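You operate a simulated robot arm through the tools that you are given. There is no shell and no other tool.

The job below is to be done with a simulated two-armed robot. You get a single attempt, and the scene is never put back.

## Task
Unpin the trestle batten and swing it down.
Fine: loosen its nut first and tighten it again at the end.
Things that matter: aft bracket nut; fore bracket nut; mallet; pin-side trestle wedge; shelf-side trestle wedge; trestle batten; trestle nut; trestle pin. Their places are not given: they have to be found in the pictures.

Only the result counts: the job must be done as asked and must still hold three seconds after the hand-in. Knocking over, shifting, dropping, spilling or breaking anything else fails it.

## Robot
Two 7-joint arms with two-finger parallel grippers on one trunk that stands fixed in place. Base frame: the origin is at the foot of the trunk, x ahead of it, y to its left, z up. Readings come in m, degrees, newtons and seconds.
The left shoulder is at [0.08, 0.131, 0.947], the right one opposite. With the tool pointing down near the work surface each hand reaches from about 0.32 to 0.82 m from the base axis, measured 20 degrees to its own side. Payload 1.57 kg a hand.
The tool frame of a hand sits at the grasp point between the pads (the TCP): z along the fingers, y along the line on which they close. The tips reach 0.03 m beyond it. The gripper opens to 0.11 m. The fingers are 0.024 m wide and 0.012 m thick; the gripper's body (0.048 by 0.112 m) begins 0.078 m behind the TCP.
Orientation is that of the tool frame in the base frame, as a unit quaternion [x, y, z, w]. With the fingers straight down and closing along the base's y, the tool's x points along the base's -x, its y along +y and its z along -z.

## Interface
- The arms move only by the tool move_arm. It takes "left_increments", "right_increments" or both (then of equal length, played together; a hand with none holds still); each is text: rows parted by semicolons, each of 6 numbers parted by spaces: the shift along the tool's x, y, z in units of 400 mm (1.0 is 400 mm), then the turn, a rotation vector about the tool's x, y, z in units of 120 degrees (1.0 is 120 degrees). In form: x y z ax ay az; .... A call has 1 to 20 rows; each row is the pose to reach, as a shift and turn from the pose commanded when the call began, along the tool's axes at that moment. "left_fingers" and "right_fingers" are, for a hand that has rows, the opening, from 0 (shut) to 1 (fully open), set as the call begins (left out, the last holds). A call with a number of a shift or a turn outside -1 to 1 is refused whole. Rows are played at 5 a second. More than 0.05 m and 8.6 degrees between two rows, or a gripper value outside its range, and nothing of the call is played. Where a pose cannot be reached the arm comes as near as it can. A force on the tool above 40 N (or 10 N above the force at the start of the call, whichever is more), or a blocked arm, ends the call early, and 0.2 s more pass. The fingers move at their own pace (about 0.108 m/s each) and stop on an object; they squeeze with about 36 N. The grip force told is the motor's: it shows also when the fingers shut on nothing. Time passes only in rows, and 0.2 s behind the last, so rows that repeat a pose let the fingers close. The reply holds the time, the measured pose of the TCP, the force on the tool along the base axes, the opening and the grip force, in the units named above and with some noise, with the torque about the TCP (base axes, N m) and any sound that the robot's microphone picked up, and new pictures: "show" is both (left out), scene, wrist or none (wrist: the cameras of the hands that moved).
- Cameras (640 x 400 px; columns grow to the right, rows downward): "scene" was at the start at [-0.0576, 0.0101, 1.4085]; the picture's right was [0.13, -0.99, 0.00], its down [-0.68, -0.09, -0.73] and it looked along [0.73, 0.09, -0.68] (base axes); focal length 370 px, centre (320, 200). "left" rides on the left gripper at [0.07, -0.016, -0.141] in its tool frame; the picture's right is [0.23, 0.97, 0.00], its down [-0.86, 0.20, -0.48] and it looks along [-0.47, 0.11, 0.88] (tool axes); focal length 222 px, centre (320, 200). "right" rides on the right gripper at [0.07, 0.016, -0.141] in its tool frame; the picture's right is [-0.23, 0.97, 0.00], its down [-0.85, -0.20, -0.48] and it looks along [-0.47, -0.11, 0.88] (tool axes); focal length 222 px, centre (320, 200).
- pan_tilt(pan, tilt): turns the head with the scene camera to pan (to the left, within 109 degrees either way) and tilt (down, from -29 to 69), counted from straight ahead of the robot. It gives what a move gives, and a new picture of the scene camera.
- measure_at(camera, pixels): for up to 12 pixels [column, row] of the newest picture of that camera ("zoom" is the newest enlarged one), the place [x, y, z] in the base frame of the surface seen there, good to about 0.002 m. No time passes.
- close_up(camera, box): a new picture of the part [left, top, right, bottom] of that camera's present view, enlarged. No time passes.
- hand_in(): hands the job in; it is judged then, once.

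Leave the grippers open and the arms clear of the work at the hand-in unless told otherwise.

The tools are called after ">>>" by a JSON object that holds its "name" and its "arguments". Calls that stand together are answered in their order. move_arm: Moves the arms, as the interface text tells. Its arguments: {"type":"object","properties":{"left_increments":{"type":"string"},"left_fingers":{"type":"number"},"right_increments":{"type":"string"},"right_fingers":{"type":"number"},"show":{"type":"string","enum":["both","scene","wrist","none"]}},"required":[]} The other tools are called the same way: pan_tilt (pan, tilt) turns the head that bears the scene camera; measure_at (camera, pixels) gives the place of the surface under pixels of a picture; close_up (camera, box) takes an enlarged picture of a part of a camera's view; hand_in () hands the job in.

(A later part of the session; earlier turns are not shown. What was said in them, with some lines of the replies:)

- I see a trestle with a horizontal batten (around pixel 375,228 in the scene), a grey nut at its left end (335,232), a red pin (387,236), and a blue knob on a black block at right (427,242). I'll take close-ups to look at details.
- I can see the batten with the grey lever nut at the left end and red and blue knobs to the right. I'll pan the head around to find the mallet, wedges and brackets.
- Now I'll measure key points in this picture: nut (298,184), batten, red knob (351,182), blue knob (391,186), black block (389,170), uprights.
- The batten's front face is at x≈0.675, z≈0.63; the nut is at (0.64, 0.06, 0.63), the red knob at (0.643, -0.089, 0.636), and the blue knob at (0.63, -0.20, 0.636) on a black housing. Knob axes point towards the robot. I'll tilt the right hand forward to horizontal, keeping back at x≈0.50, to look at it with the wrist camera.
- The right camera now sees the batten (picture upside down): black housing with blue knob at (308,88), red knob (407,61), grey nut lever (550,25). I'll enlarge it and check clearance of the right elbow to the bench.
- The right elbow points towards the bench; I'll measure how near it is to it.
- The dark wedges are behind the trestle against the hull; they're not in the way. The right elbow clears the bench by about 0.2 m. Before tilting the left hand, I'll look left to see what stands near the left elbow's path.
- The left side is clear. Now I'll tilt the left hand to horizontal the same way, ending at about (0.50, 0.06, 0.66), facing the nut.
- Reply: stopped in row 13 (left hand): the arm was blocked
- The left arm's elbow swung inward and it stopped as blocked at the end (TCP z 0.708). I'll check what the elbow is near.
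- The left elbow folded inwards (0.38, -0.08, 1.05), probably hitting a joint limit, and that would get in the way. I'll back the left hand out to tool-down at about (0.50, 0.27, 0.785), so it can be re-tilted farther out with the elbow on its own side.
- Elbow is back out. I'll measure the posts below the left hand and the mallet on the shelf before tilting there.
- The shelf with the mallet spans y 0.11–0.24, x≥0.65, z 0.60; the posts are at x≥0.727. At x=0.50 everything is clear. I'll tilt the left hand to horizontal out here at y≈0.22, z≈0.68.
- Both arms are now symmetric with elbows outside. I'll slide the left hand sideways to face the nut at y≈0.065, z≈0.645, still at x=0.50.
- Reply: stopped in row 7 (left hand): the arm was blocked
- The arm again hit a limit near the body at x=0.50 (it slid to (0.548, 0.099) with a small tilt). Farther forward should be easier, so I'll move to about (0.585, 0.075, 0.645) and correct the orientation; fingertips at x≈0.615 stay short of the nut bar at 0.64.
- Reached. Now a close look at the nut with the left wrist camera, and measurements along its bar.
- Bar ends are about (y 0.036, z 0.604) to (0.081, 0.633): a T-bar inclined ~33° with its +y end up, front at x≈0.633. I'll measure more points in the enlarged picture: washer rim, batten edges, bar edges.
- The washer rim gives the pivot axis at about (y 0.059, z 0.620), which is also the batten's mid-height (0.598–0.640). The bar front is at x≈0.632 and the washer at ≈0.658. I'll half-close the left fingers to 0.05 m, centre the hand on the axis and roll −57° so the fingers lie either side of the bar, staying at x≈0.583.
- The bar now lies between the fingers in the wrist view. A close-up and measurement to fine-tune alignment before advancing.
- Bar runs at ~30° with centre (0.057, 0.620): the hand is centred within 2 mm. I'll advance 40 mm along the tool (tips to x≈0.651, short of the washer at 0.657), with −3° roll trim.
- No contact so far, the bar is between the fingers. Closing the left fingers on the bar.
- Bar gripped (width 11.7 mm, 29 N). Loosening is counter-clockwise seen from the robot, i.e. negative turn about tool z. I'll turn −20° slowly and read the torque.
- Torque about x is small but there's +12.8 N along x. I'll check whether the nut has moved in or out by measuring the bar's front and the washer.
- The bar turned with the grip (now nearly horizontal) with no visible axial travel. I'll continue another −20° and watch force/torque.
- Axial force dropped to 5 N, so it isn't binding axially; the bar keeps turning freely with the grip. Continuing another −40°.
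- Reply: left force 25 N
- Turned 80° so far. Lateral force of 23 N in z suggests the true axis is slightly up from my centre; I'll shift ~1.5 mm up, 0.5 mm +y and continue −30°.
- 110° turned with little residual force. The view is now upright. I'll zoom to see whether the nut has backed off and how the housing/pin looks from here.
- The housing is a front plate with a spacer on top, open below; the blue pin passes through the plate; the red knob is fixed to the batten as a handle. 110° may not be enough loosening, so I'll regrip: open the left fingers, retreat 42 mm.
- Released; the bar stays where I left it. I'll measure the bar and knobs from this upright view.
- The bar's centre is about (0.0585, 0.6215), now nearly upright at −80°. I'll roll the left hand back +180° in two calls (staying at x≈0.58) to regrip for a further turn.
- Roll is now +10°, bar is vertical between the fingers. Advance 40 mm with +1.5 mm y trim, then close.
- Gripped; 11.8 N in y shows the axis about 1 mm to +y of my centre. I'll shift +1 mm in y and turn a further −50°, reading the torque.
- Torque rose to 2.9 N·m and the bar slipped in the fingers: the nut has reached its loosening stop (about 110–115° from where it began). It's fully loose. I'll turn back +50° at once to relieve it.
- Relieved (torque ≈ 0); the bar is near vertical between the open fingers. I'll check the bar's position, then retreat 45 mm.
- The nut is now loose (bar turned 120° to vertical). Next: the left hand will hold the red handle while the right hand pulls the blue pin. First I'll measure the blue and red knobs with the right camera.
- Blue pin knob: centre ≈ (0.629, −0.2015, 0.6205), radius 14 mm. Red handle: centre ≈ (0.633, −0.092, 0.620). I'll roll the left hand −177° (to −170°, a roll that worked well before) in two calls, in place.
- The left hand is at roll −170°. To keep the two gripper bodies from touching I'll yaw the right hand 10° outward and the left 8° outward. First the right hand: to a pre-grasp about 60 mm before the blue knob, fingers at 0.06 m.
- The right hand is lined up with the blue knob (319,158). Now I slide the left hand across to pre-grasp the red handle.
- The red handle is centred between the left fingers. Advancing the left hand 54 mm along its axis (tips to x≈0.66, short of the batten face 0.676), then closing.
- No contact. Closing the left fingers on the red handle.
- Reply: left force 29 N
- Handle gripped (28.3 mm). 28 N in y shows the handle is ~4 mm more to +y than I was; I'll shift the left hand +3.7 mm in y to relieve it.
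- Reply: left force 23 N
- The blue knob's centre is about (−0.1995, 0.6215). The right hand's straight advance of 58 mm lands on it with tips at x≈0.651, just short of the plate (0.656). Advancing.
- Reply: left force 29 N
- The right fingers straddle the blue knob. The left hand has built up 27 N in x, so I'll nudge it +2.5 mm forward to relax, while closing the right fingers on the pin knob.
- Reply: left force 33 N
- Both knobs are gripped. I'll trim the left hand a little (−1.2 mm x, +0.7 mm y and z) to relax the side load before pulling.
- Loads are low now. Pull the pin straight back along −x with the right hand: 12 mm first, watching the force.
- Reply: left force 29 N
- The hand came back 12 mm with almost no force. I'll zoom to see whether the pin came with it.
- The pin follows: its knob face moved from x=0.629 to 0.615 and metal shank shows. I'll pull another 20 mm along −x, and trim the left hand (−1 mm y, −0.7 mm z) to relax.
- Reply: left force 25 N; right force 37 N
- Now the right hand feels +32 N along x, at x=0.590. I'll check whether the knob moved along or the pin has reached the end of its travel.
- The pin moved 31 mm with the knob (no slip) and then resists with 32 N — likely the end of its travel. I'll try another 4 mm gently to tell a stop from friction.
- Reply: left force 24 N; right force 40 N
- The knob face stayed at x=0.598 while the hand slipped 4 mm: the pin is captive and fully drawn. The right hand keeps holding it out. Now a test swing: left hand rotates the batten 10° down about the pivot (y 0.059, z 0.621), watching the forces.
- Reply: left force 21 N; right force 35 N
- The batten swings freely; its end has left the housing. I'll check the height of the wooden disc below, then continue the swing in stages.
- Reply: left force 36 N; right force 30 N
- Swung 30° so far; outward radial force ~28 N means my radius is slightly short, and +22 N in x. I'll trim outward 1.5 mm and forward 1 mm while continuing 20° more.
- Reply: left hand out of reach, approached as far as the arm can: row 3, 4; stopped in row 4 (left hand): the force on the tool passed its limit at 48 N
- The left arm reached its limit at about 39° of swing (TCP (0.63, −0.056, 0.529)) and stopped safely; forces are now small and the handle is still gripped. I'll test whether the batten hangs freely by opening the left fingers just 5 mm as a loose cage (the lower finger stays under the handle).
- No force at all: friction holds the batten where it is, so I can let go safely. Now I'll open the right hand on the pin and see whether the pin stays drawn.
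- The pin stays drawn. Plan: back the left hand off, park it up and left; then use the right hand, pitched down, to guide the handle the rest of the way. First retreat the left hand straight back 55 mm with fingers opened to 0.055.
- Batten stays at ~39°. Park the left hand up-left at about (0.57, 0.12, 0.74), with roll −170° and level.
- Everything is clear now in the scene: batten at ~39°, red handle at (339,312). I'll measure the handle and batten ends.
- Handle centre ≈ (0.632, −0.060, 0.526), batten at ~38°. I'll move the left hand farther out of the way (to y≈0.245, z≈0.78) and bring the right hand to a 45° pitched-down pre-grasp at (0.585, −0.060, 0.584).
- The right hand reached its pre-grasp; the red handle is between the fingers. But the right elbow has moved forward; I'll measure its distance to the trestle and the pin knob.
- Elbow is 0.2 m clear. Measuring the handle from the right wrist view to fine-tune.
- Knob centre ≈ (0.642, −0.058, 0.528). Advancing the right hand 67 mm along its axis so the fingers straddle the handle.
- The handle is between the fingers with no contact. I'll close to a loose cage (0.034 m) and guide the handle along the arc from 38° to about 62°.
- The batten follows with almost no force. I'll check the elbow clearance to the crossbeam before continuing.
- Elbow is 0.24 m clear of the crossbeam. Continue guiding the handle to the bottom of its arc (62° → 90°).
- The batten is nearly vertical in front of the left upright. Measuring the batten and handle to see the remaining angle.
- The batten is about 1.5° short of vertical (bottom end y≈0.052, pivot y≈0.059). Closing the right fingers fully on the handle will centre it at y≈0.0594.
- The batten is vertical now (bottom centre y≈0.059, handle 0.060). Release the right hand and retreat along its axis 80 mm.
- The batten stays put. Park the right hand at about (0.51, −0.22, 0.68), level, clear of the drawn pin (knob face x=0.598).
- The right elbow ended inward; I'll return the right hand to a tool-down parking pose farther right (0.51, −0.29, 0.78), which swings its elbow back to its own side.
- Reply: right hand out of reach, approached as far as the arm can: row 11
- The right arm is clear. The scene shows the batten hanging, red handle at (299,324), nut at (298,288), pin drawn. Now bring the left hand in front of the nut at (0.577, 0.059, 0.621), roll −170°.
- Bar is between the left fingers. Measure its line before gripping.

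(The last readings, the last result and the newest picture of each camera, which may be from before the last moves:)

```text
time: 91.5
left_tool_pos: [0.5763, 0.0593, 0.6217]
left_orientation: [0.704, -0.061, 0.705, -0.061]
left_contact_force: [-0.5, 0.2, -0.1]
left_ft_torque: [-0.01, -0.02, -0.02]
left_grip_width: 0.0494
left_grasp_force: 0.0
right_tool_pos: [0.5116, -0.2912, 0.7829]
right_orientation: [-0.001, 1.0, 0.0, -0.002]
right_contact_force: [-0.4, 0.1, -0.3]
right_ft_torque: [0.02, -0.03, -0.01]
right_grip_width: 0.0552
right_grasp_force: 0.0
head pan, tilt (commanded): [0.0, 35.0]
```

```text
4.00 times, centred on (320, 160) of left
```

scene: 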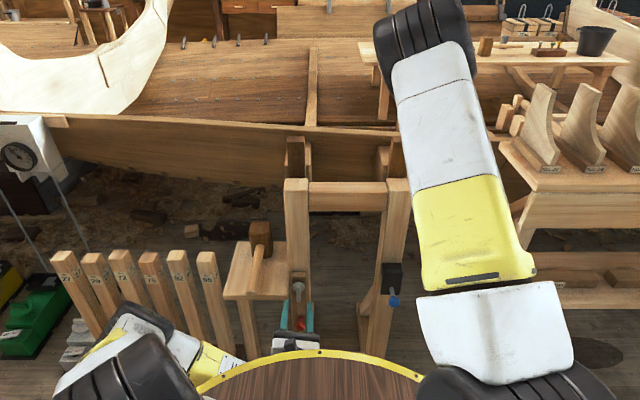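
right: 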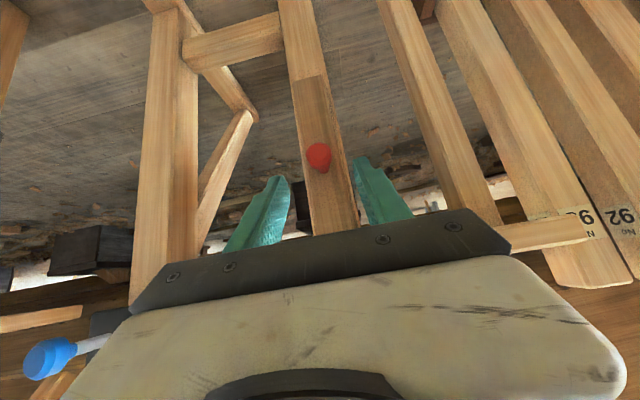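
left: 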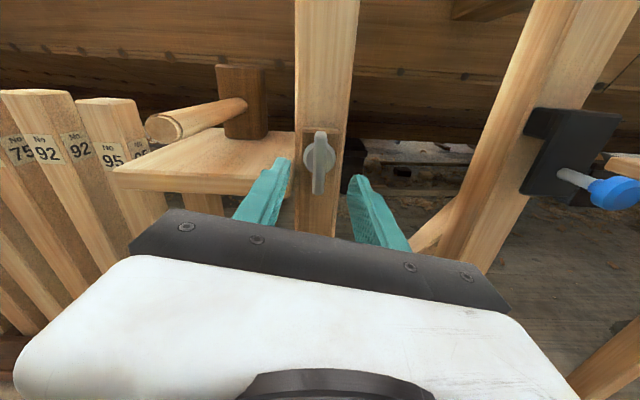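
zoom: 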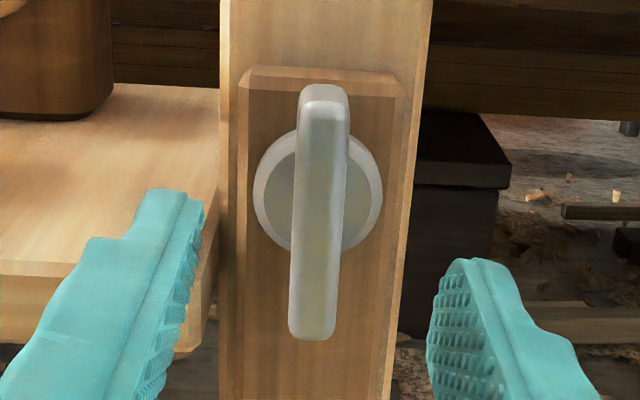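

The bar is exactly vertical, centre (0.0595, 0.622). I'll try an extra −8° roll to align the fingers, in free space.

>>> {"name": "move_arm", "arguments": {"left_increments": "0 0 0 0 0 -0.0333; 0 0 0 0 0 -0.0667; 0 0 0 0 0 -0.0667", "show": "wrist"}}

```text
time: 92.3
left_tool_pos: [0.5745, 0.0589, 0.6207]
left_orientation: [0.707, -0.012, 0.707, -0.011]
left_contact_force: [-0.4, -0.8, -0.1]
left_ft_torque: [-0.03, 0.01, -0.02]
left_grip_width: 0.0498
left_grasp_force: 0.1
right_tool_pos: [0.5117, -0.2913, 0.7817]
right_orientation: [0.0, 1.0, 0.0, -0.002]
right_contact_force: [0.0, 1.0, -1.1]
right_ft_torque: [0.02, -0.01, -0.03]
right_grip_width: 0.0551
right_grasp_force: 0.1
head pan, tilt (commanded): [0.0, 35.0]
```

left: 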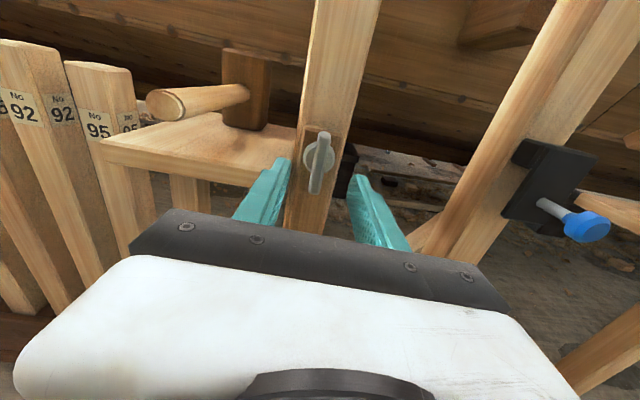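

Aligned (roll −178°). Advance 45 mm onto the bar, then close.

>>> {"name": "move_arm", "arguments": {"left_increments": "0 0 0.028 0 0 0; 0 0 0.057 0 0 0; 0 0 0.085 0 0 0; 0 0 0.1125 0 0 0; 0 0 0.1125 0 0 0", "show": "none"}}

>>> {"name": "move_arm", "arguments": {"left_increments": "0 0 0 0 0 0; 0 0 0 0 0 0; 0 0 0 0 0 0; 0 0 0 0 0 0", "left_fingers": 0, "show": "wrist"}}

```text
time: 93.5
left_tool_pos: [0.6229, 0.0594, 0.6206]
left_orientation: [0.707, -0.011, 0.707, -0.012]
left_contact_force: [-0.1, -0.4, -0.4]
left_ft_torque: [0.01, 0.03, -0.02]
left_grip_width: 0.0496
left_grasp_force: 0.0
right_tool_pos: [0.5113, -0.291, 0.7797]
right_orientation: [-0.001, 1.0, 0.0, -0.002]
right_contact_force: [-0.1, 0.9, 0.2]
right_ft_torque: [-0.01, 0.0, -0.04]
right_grip_width: 0.055
right_grasp_force: 0.0
head pan, tilt (commanded): [0.0, 35.0]
```

```text
time: 94.5
left_tool_pos: [0.6219, 0.06, 0.6213]
left_orientation: [0.707, -0.012, 0.707, -0.011]
left_contact_force: [0.4, 2.4, 0.1]
left_ft_torque: [-0.02, -0.22, -0.08]
left_grip_width: 0.0119
left_grasp_force: 29.9
right_tool_pos: [0.5107, -0.2909, 0.7816]
right_orientation: [0.0, 1.0, -0.001, -0.002]
right_contact_force: [0.3, 1.0, -0.3]
right_ft_torque: [0.02, 0.01, 0.02]
right_grip_width: 0.0551
right_grasp_force: 0.1
head pan, tilt (commanded): [0.0, 35.0]
```

left: 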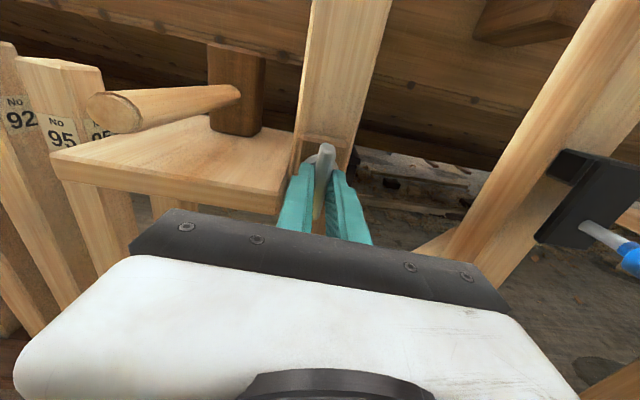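

Gripped cleanly. Tighten: +60° about tool z (clockwise), then check.

>>> {"name": "move_arm", "arguments": {"left_increments": "0 0 0 0 0 0.0417; 0 0 0 0 0 0.0833; 0 0 0 0 0 0.125; 0 0 0 0 0 0.1667; 0 0 0 0 0 0.2083; 0 0 0 0 0 0.25; 0 0 0 0 0 0.2917; 0 0 0 0 0 0.3333; 0 0 0 0 0 0.375; 0 0 0 0 0 0.4167; 0 0 0 0 0 0.4583; 0 0 0 0 0 0.5", "show": "both"}}

```text
time: 97.1
left_tool_pos: [0.6215, 0.058, 0.6222]
left_orientation: [0.607, -0.365, 0.605, -0.364]
left_contact_force: [-0.1, 3.0, -14.9]
left_ft_torque: [-0.01, 0.42, 0.6]
left_grip_width: 0.0118
left_grasp_force: 28.7
right_tool_pos: [0.5106, -0.2914, 0.7809]
right_orientation: [-0.001, 1.0, 0.0, -0.002]
right_contact_force: [0.4, 0.4, -0.1]
right_ft_torque: [0.02, 0.0, 0.0]
right_grip_width: 0.0552
right_grasp_force: 0.1
head pan, tilt (commanded): [0.0, 35.0]
```

scene: 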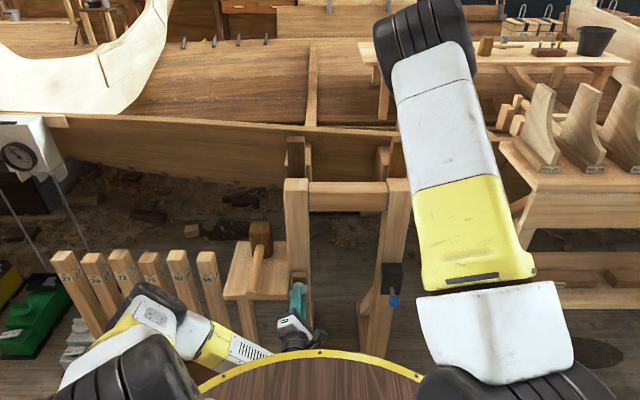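
left: 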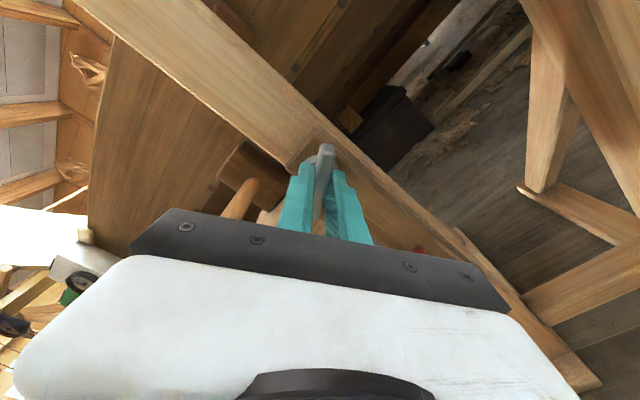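

Turning freely so far (torque ≈ 0), the batten hasn't been dragged. Small trim and +40° more.

>>> {"name": "move_arm", "arguments": {"left_increments": "-0.0008 0.0015 0 0 0 0.0417; -0.0008 0.0015 0 0 0 0.0833; -0.0008 0.0015 0 0 0 0.125; -0.0008 0.0015 0 0 0 0.1667; -0.0008 0.0015 0 0 0 0.2083; -0.0008 0.0015 0 0 0 0.25; -0.0008 0.0015 0 0 0 0.2917; -0.0008 0.0015 0 0 0 0.3333", "show": "wrist"}}

```text
time: 98.9
left_tool_pos: [0.6207, 0.0579, 0.619]
left_orientation: [-0.444, 0.551, -0.445, 0.549]
left_contact_force: [4.9, -4.9, -33.7]
left_ft_torque: [-0.06, 0.2, 0.24]
left_grip_width: 0.0117
left_grasp_force: 28.9
right_tool_pos: [0.5125, -0.291, 0.7798]
right_orientation: [0.0, 1.0, 0.0, -0.002]
right_contact_force: [-1.0, 0.6, -0.2]
right_ft_torque: [0.03, 0.03, -0.02]
right_grip_width: 0.0553
right_grasp_force: 0.1
head pan, tilt (commanded): [0.0, 35.0]
```

left: 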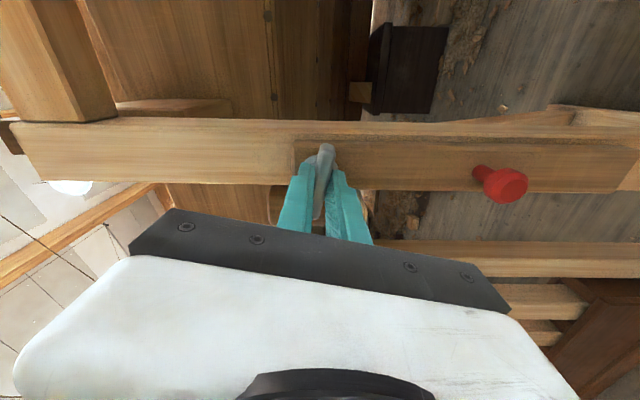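

100° tightened; −34 N in z means I should lower the hand ~1.7 mm. Trim and turn +12° more.

>>> {"name": "move_arm", "arguments": {"left_increments": "0.0014 0.004 0 0 0 0; 0.0014 0.004 0 0 0 0.025; 0.0014 0.004 0 0 0 0.05; 0.0014 0.004 0 0 0 0.075; 0.0014 0.004 0 0 0 0.1; 0.0014 0.004 0 0 0 0.1", "show": "none"}}

```text
time: 100.3
left_tool_pos: [0.6211, 0.0583, 0.6196]
left_orientation: [-0.386, 0.592, -0.386, 0.593]
left_contact_force: [-18.5, 6.3, -5.5]
left_ft_torque: [0.0, 0.22, 0.17]
left_grip_width: 0.012
left_grasp_force: 29.2
right_tool_pos: [0.5104, -0.2914, 0.78]
right_orientation: [-0.002, 1.0, 0.0, -0.002]
right_contact_force: [-0.6, 1.6, -0.2]
right_ft_torque: [0.01, -0.01, 0.0]
right_grip_width: 0.055
right_grasp_force: 0.0
head pan, tilt (commanded): [0.0, 35.0]
```

Still no torque at 112°. Another +8°.

>>> {"name": "move_arm", "arguments": {"left_increments": "0 0 0 0 0 0.0222; 0 0 0 0 0 0.0444; 0 0 0 0 0 0.0667; 0 0 0 0 0 0.0667", "show": "wrist"}}

```text
time: 101.3
left_tool_pos: [0.6214, 0.0586, 0.6189]
left_orientation: [-0.343, 0.618, -0.344, 0.619]
left_contact_force: [-11.0, 1.3, -8.7]
left_ft_torque: [-0.02, -0.09, 0.61]
left_grip_width: 0.012
left_grasp_force: 29.5
right_tool_pos: [0.5111, -0.2906, 0.7801]
right_orientation: [0.0, 1.0, 0.0, -0.002]
right_contact_force: [-0.2, 0.0, -0.2]
right_ft_torque: [0.02, 0.0, 0.0]
right_grip_width: 0.055
right_grasp_force: 0.0
head pan, tilt (commanded): [0.0, 35.0]
```

left: 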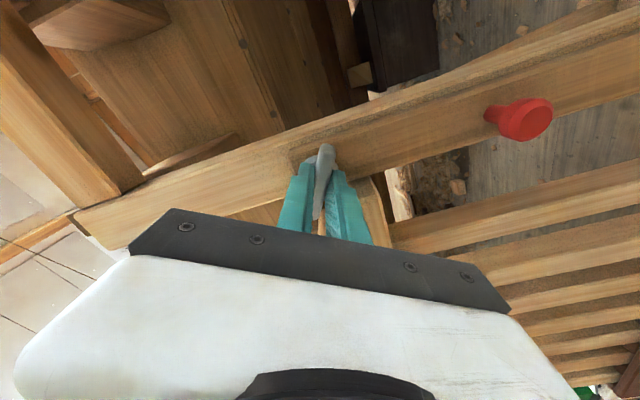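

Back at about the original angle (bar ~32°), yet no torque. Continue in +6° steps until it resists.

>>> {"name": "move_arm", "arguments": {"left_increments": "0 0 0 0 0 0.025; 0 0 0 0 0 0.05; 0 0 0 0 0 0.05", "show": "none"}}

```text
time: 102.1
left_tool_pos: [0.6212, 0.0592, 0.6192]
left_orientation: [-0.31, 0.635, -0.311, 0.635]
left_contact_force: [2.0, -2.3, -15.2]
left_ft_torque: [-0.04, 0.15, 0.3]
left_grip_width: 0.0117
left_grasp_force: 28.9
right_tool_pos: [0.5116, -0.2906, 0.7818]
right_orientation: [0.0, 1.0, 0.0, -0.002]
right_contact_force: [-0.9, -0.5, 0.5]
right_ft_torque: [-0.01, 0.0, -0.03]
right_grip_width: 0.055
right_grasp_force: 0.1
head pan, tilt (commanded): [0.0, 35.0]
```

>>> {"name": "move_arm", "arguments": {"left_increments": "0 0.001 0 0 0 0.025; 0 0.001 0 0 0 0.05; 0 0.001 0 0 0 0.0667; 0 0.001 0 0 0 0.0667", "show": "wrist"}}

```text
time: 103.1
left_tool_pos: [0.6216, 0.0592, 0.6184]
left_orientation: [-0.264, 0.655, -0.266, 0.656]
left_contact_force: [8.7, -4.2, -13.6]
left_ft_torque: [-0.83, 0.56, 0.01]
left_grip_width: 0.0141
left_grasp_force: 30.7
right_tool_pos: [0.5117, -0.291, 0.7819]
right_orientation: [0.0, 1.0, 0.0, -0.002]
right_contact_force: [-0.1, 0.4, 0.8]
right_ft_torque: [0.0, 0.0, -0.01]
right_grip_width: 0.0549
right_grasp_force: 0.1
head pan, tilt (commanded): [0.0, 35.0]
```

left: 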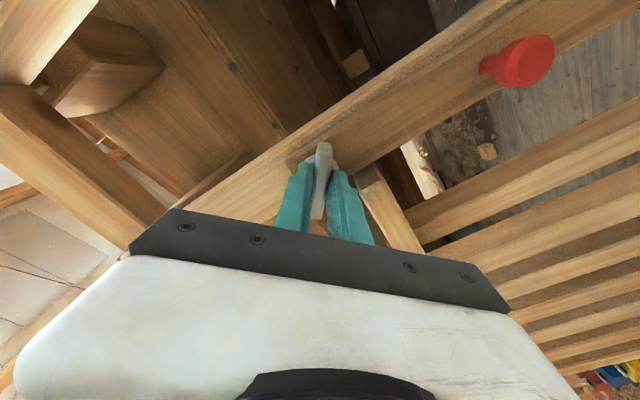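

Now it resists: torque −0.83 N·m and the pads are being spread. That's the tight end. One more +6° to make it snug.

>>> {"name": "move_arm", "arguments": {"left_increments": "0 0 0 0 0 0.025; 0 0 0 0 0 0.05; 0 0 0 0 0 0.05", "show": "none"}}

```text
time: 103.9
left_tool_pos: [0.6226, 0.0597, 0.6193]
left_orientation: [-0.231, 0.668, -0.232, 0.669]
left_contact_force: [4.0, 0.1, -3.0]
left_ft_torque: [-0.98, 0.29, 0.24]
left_grip_width: 0.0164
left_grasp_force: 31.7
right_tool_pos: [0.5119, -0.2906, 0.7816]
right_orientation: [-0.001, 1.0, 0.0, -0.001]
right_contact_force: [1.0, -0.2, 0.2]
right_ft_torque: [0.03, 0.01, 0.0]
right_grip_width: 0.0551
right_grasp_force: 0.0
head pan, tilt (commanded): [0.0, 35.0]
```

Torque ~1 N·m and the nut no longer turns. I'll lean on it a bit more (+12°) to be sure it's at its hard stop.

>>> {"name": "move_arm", "arguments": {"left_increments": "0 0 0 0 0 0.0333; 0 0 0 0 0 0.0667; 0 0 0 0 0 0.1; 0 0 0 0 0 0.1", "show": "wrist"}}

```text
time: 104.9
left_tool_pos: [0.6219, 0.0595, 0.6193]
left_orientation: [-0.159, 0.689, -0.161, 0.689]
left_contact_force: [-6.2, -3.3, 1.5]
left_ft_torque: [-1.38, 0.18, 0.45]
left_grip_width: 0.0226
left_grasp_force: 35.5
right_tool_pos: [0.5114, -0.2907, 0.7803]
right_orientation: [-0.001, 1.0, -0.001, -0.002]
right_contact_force: [0.7, -0.3, -0.8]
right_ft_torque: [0.02, 0.0, -0.02]
right_grip_width: 0.0551
right_grasp_force: 0.1
head pan, tilt (commanded): [0.0, 35.0]
```

left: 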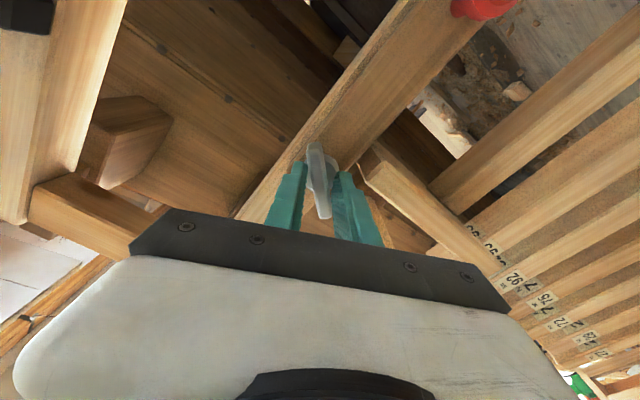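

Hard stop confirmed (1.4 N·m with the bar unmoved). Now open the left fingers and retreat straight back 50 mm.

>>> {"name": "move_arm", "arguments": {"left_increments": "0 0 0 0 0 -0.04; 0 0 0 0 0 -0.08; 0 0 0 0 0 -0.12; 0 0 -0.04 0 0 -0.12; 0 0 -0.08 0 0 -0.12; 0 0 -0.125 0 0 -0.12; 0 0 -0.125 0 0 -0.12", "left_fingers": 0.5, "show": "both"}}

```text
time: 106.5
left_tool_pos: [0.571, 0.0578, 0.6195]
left_orientation: [-0.246, 0.663, -0.244, 0.663]
left_contact_force: [0.6, -0.9, 0.3]
left_ft_torque: [-0.02, -0.02, 0.01]
left_grip_width: 0.0548
left_grasp_force: 0.0
right_tool_pos: [0.5114, -0.2907, 0.7819]
right_orientation: [0.0, 1.0, 0.0, -0.001]
right_contact_force: [-0.1, -0.6, 0.2]
right_ft_torque: [-0.01, -0.04, 0.02]
right_grip_width: 0.055
right_grasp_force: 0.0
head pan, tilt (commanded): [0.0, 35.0]
```

scene: 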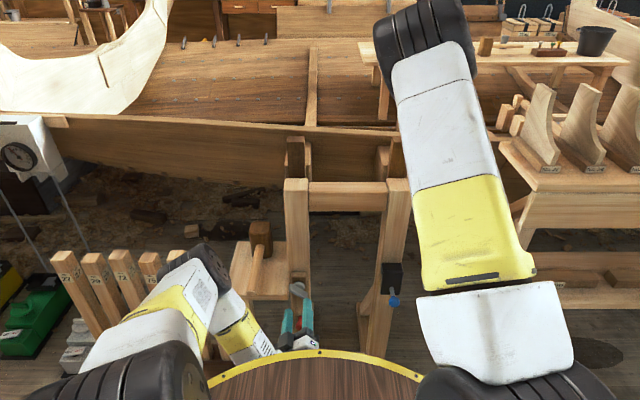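
left: 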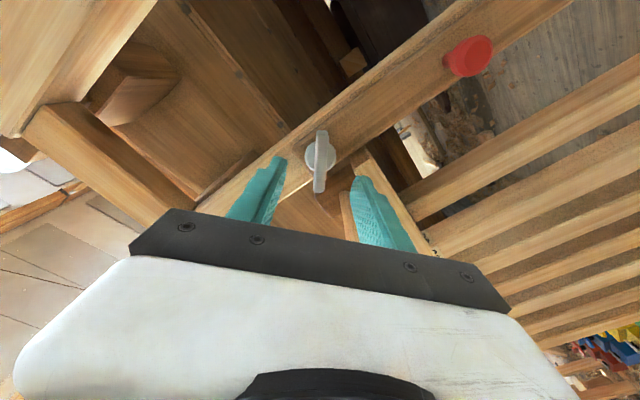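

Check the nut bar's angle and that the batten is still vertical.

>>> {"name": "measure_at", "arguments": {"camera": "left", "pixels": [[322, 135], [321, 150], [320, 165], [319, 182], [308, 158], [332, 158], [470, 55], [400, 85], [440, 115], [350, 130], [330, 190]]}}

>>> {"name": "close_up", "arguments": {"camera": "left", "box": [250, 100, 390, 210]}}

>>> {"name": "close_up", "arguments": {"camera": "scene", "box": [230, 240, 430, 380]}}

```text
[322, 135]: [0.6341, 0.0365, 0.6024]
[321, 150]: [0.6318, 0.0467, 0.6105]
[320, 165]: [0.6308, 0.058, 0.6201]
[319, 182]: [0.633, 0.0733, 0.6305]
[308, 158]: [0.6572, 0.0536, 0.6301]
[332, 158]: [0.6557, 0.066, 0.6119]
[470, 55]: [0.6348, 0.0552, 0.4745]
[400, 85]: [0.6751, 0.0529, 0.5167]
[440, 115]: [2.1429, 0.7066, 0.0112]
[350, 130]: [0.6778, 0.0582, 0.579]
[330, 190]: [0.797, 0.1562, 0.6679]
```

```text
3.64 times, centred on (320, 155) of left
```

zoom: 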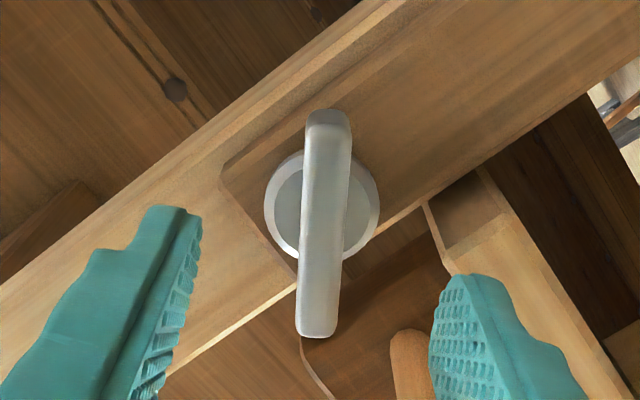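

```text
2.86 times, centred on (330, 310) of scene
```

zoom: 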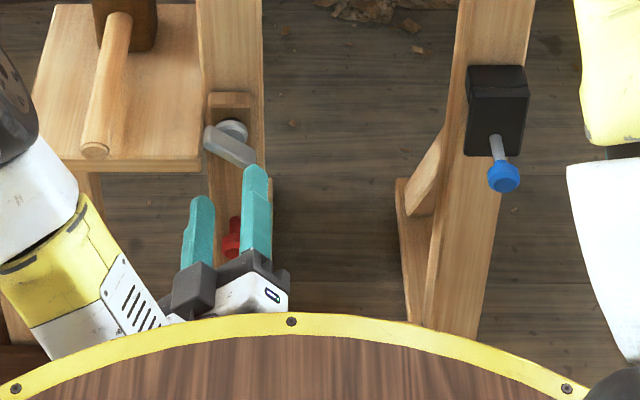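

Nut bar is at ~37° — slightly tighter than its original ~31°. Now move the left hand away up-left to view the batten from the head camera.

>>> {"name": "move_arm", "arguments": {"left_increments": "0 0 -0.03 0 0 0; -0.068 0.011 -0.05 0 0 0; -0.1362 0.0221 -0.07 0 0 0; -0.2043 0.0331 -0.085 0 0 0; -0.2724 0.0441 -0.095 0 0 0; -0.3406 0.0552 -0.105 0 0 0; -0.4087 0.0662 -0.11 0 0 0; -0.4768 0.0772 -0.115 0 0 0; -0.5449 0.0883 -0.12 0 0 0; -0.613 0.0993 -0.125 0 0 0; -0.613 0.0993 -0.125 0 0 0", "left_fingers": 0.6, "show": "both"}}

```text
time: 108.9
left_tool_pos: [0.5229, 0.2471, 0.7819]
left_orientation: [-0.245, 0.664, -0.244, 0.663]
left_contact_force: [-0.3, -0.4, -0.6]
left_ft_torque: [-0.01, -0.01, -0.03]
left_grip_width: 0.0659
left_grasp_force: 0.1
right_tool_pos: [0.5125, -0.2918, 0.7815]
right_orientation: [0.0, 1.0, 0.001, -0.002]
right_contact_force: [-0.3, 0.7, 0.4]
right_ft_torque: [0.04, -0.04, -0.01]
right_grip_width: 0.0548
right_grasp_force: 0.0
head pan, tilt (commanded): [0.0, 35.0]
```

scene: 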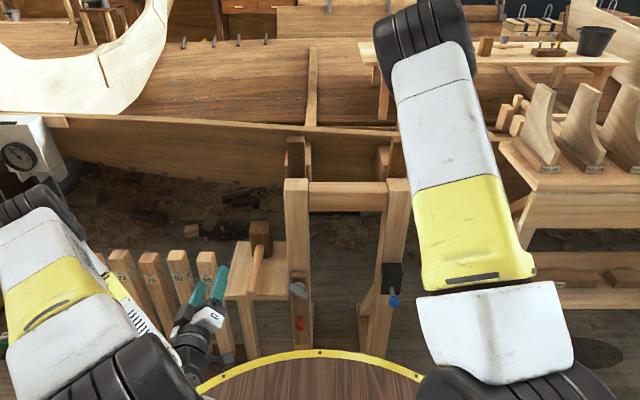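
left: 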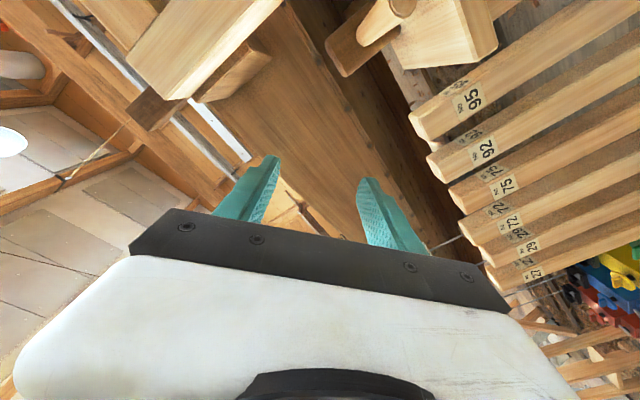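

Now a close look at the trestle with the head camera, and batten measurements along its length.

>>> {"name": "close_up", "arguments": {"camera": "scene", "box": [250, 250, 430, 370]}}

>>> {"name": "measure_at", "arguments": {"camera": "scene", "pixels": [[293, 300], [307, 300], [293, 315], [307, 315], [294, 335], [307, 335], [294, 345], [307, 345], [299, 325], [299, 290], [394, 301], [391, 280]]}}

```text
3.33 times, centred on (340, 310) of scene
```

zoom: 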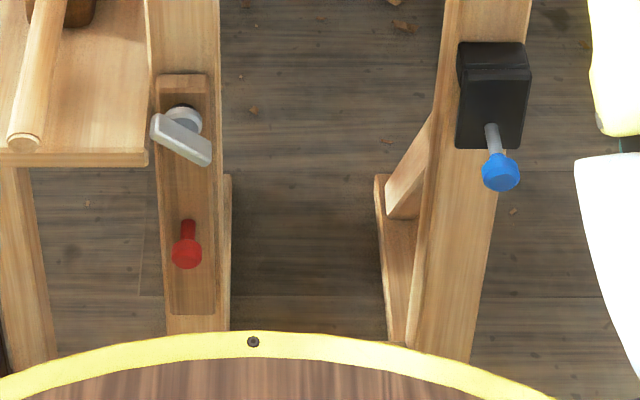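

```text
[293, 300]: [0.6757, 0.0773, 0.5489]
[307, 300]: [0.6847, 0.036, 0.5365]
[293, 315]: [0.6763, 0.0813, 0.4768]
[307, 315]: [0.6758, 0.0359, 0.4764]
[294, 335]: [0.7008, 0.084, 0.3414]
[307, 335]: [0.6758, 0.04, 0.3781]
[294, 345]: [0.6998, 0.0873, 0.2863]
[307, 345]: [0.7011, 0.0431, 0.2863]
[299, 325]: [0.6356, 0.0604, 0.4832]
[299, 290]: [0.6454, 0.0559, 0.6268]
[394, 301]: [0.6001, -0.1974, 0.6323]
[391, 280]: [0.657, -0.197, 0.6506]
```

>>> {"name": "measure_at", "arguments": {"camera": "zoom", "pixels": [[166, 200], [207, 200], [171, 230], [208, 230], [173, 270], [209, 270], [176, 305], [210, 305], [187, 250], [162, 90], [203, 90], [182, 85]]}}

```text
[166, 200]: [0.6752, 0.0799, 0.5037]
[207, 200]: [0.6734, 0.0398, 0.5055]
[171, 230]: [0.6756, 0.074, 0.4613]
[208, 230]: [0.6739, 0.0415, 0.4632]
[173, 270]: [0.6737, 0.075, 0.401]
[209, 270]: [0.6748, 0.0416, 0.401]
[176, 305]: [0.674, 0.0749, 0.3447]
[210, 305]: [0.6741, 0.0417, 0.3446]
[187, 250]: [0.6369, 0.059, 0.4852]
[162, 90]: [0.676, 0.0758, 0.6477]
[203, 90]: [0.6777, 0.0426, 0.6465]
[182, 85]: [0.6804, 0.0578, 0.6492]
```

The batten hangs vertical (top centre y 0.0592, bottom 0.0583), the nut is tight, and the pin is drawn and staying out; mallet, posts and wedges look unmoved. I'll open both grippers fully, clear of everything, and take a last look.

>>> {"name": "move_arm", "arguments": {"left_increments": "0 0 -0.03 0 0 0; 0 0 -0.05 0 0 0; 0 0 -0.05 0 0 0; 0 0 -0.05 0 0 0", "right_increments": "0 0 -0.02 0 0 0; 0 0 -0.04 0 0 0; 0 0 -0.04 0 0 0; 0 0 -0.04 0 0 0", "left_fingers": 1, "right_fingers": 1, "show": "both"}}

```text
time: 109.9
left_tool_pos: [0.501, 0.248, 0.78]
left_orientation: [-0.245, 0.663, -0.246, 0.664]
left_contact_force: [0.5, 0.1, -0.3]
left_ft_torque: [-0.02, -0.02, 0.01]
left_grip_width: 0.11
left_grasp_force: 0.1
right_tool_pos: [0.5107, -0.2908, 0.7982]
right_orientation: [-0.001, 1.0, 0.0, -0.002]
right_contact_force: [-0.4, -0.6, -0.8]
right_ft_torque: [0.02, 0.01, 0.01]
right_grip_width: 0.1101
right_grasp_force: 0.0
head pan, tilt (commanded): [0.0, 35.0]
```

scene: 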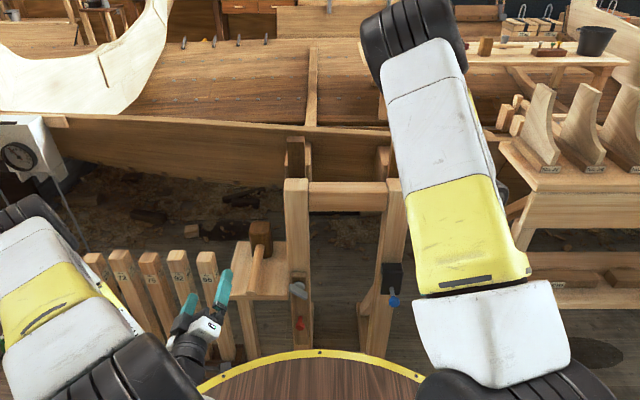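
right: 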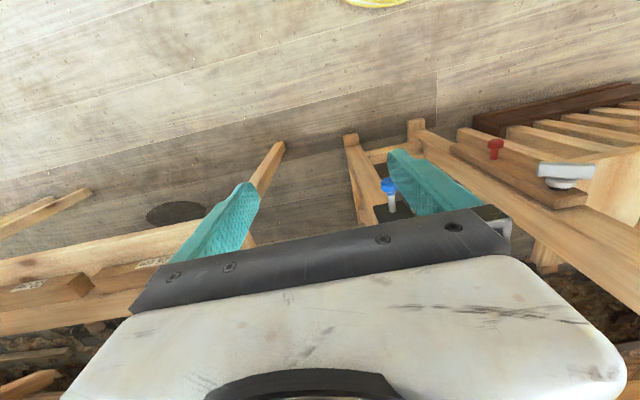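
left: 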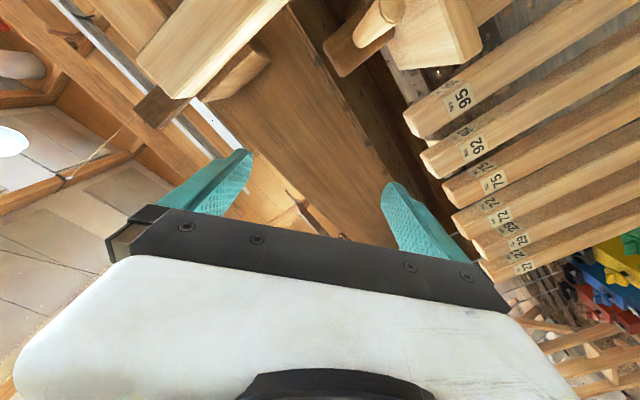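

The grippers are fully open and clear, the batten hangs straight down (red handle at (299,324)), the nut is tightened, and the pin is out. Handing in.

>>> {"name": "hand_in", "arguments": {}}

```text
The job is handed in.
```

The trestle batten is unpinned and hanging straight down, and its nut is tight again. I handed the job in, but the reply gave no verdict.

- **Nut loosened:** I turned the bar counter-clockwise about 120°, until it hit its stop.
- **Pin:** I drew the blue pin about 31 mm, to the end of its travel. It stays in the trestle and has stayed out since I let go.
- **Batten:** It is vertical to within about 0.2°. My left arm ran out of reach at about 39°. Friction held the batten there, so I let go and guided it the rest of the way down with the right hand.
- **Nut tightened:** I turned it clockwise to a firm stop, with 1.4 N·m on the bar. The bar now sits at about 37°; it started at about 31°, so the nut is slightly tighter than before.

In the last pictures the mallet, wedges and posts look unmoved. I never picked out the two bracket nuts, but nothing I did went near the bench area. Both grippers are open and clear of the work.
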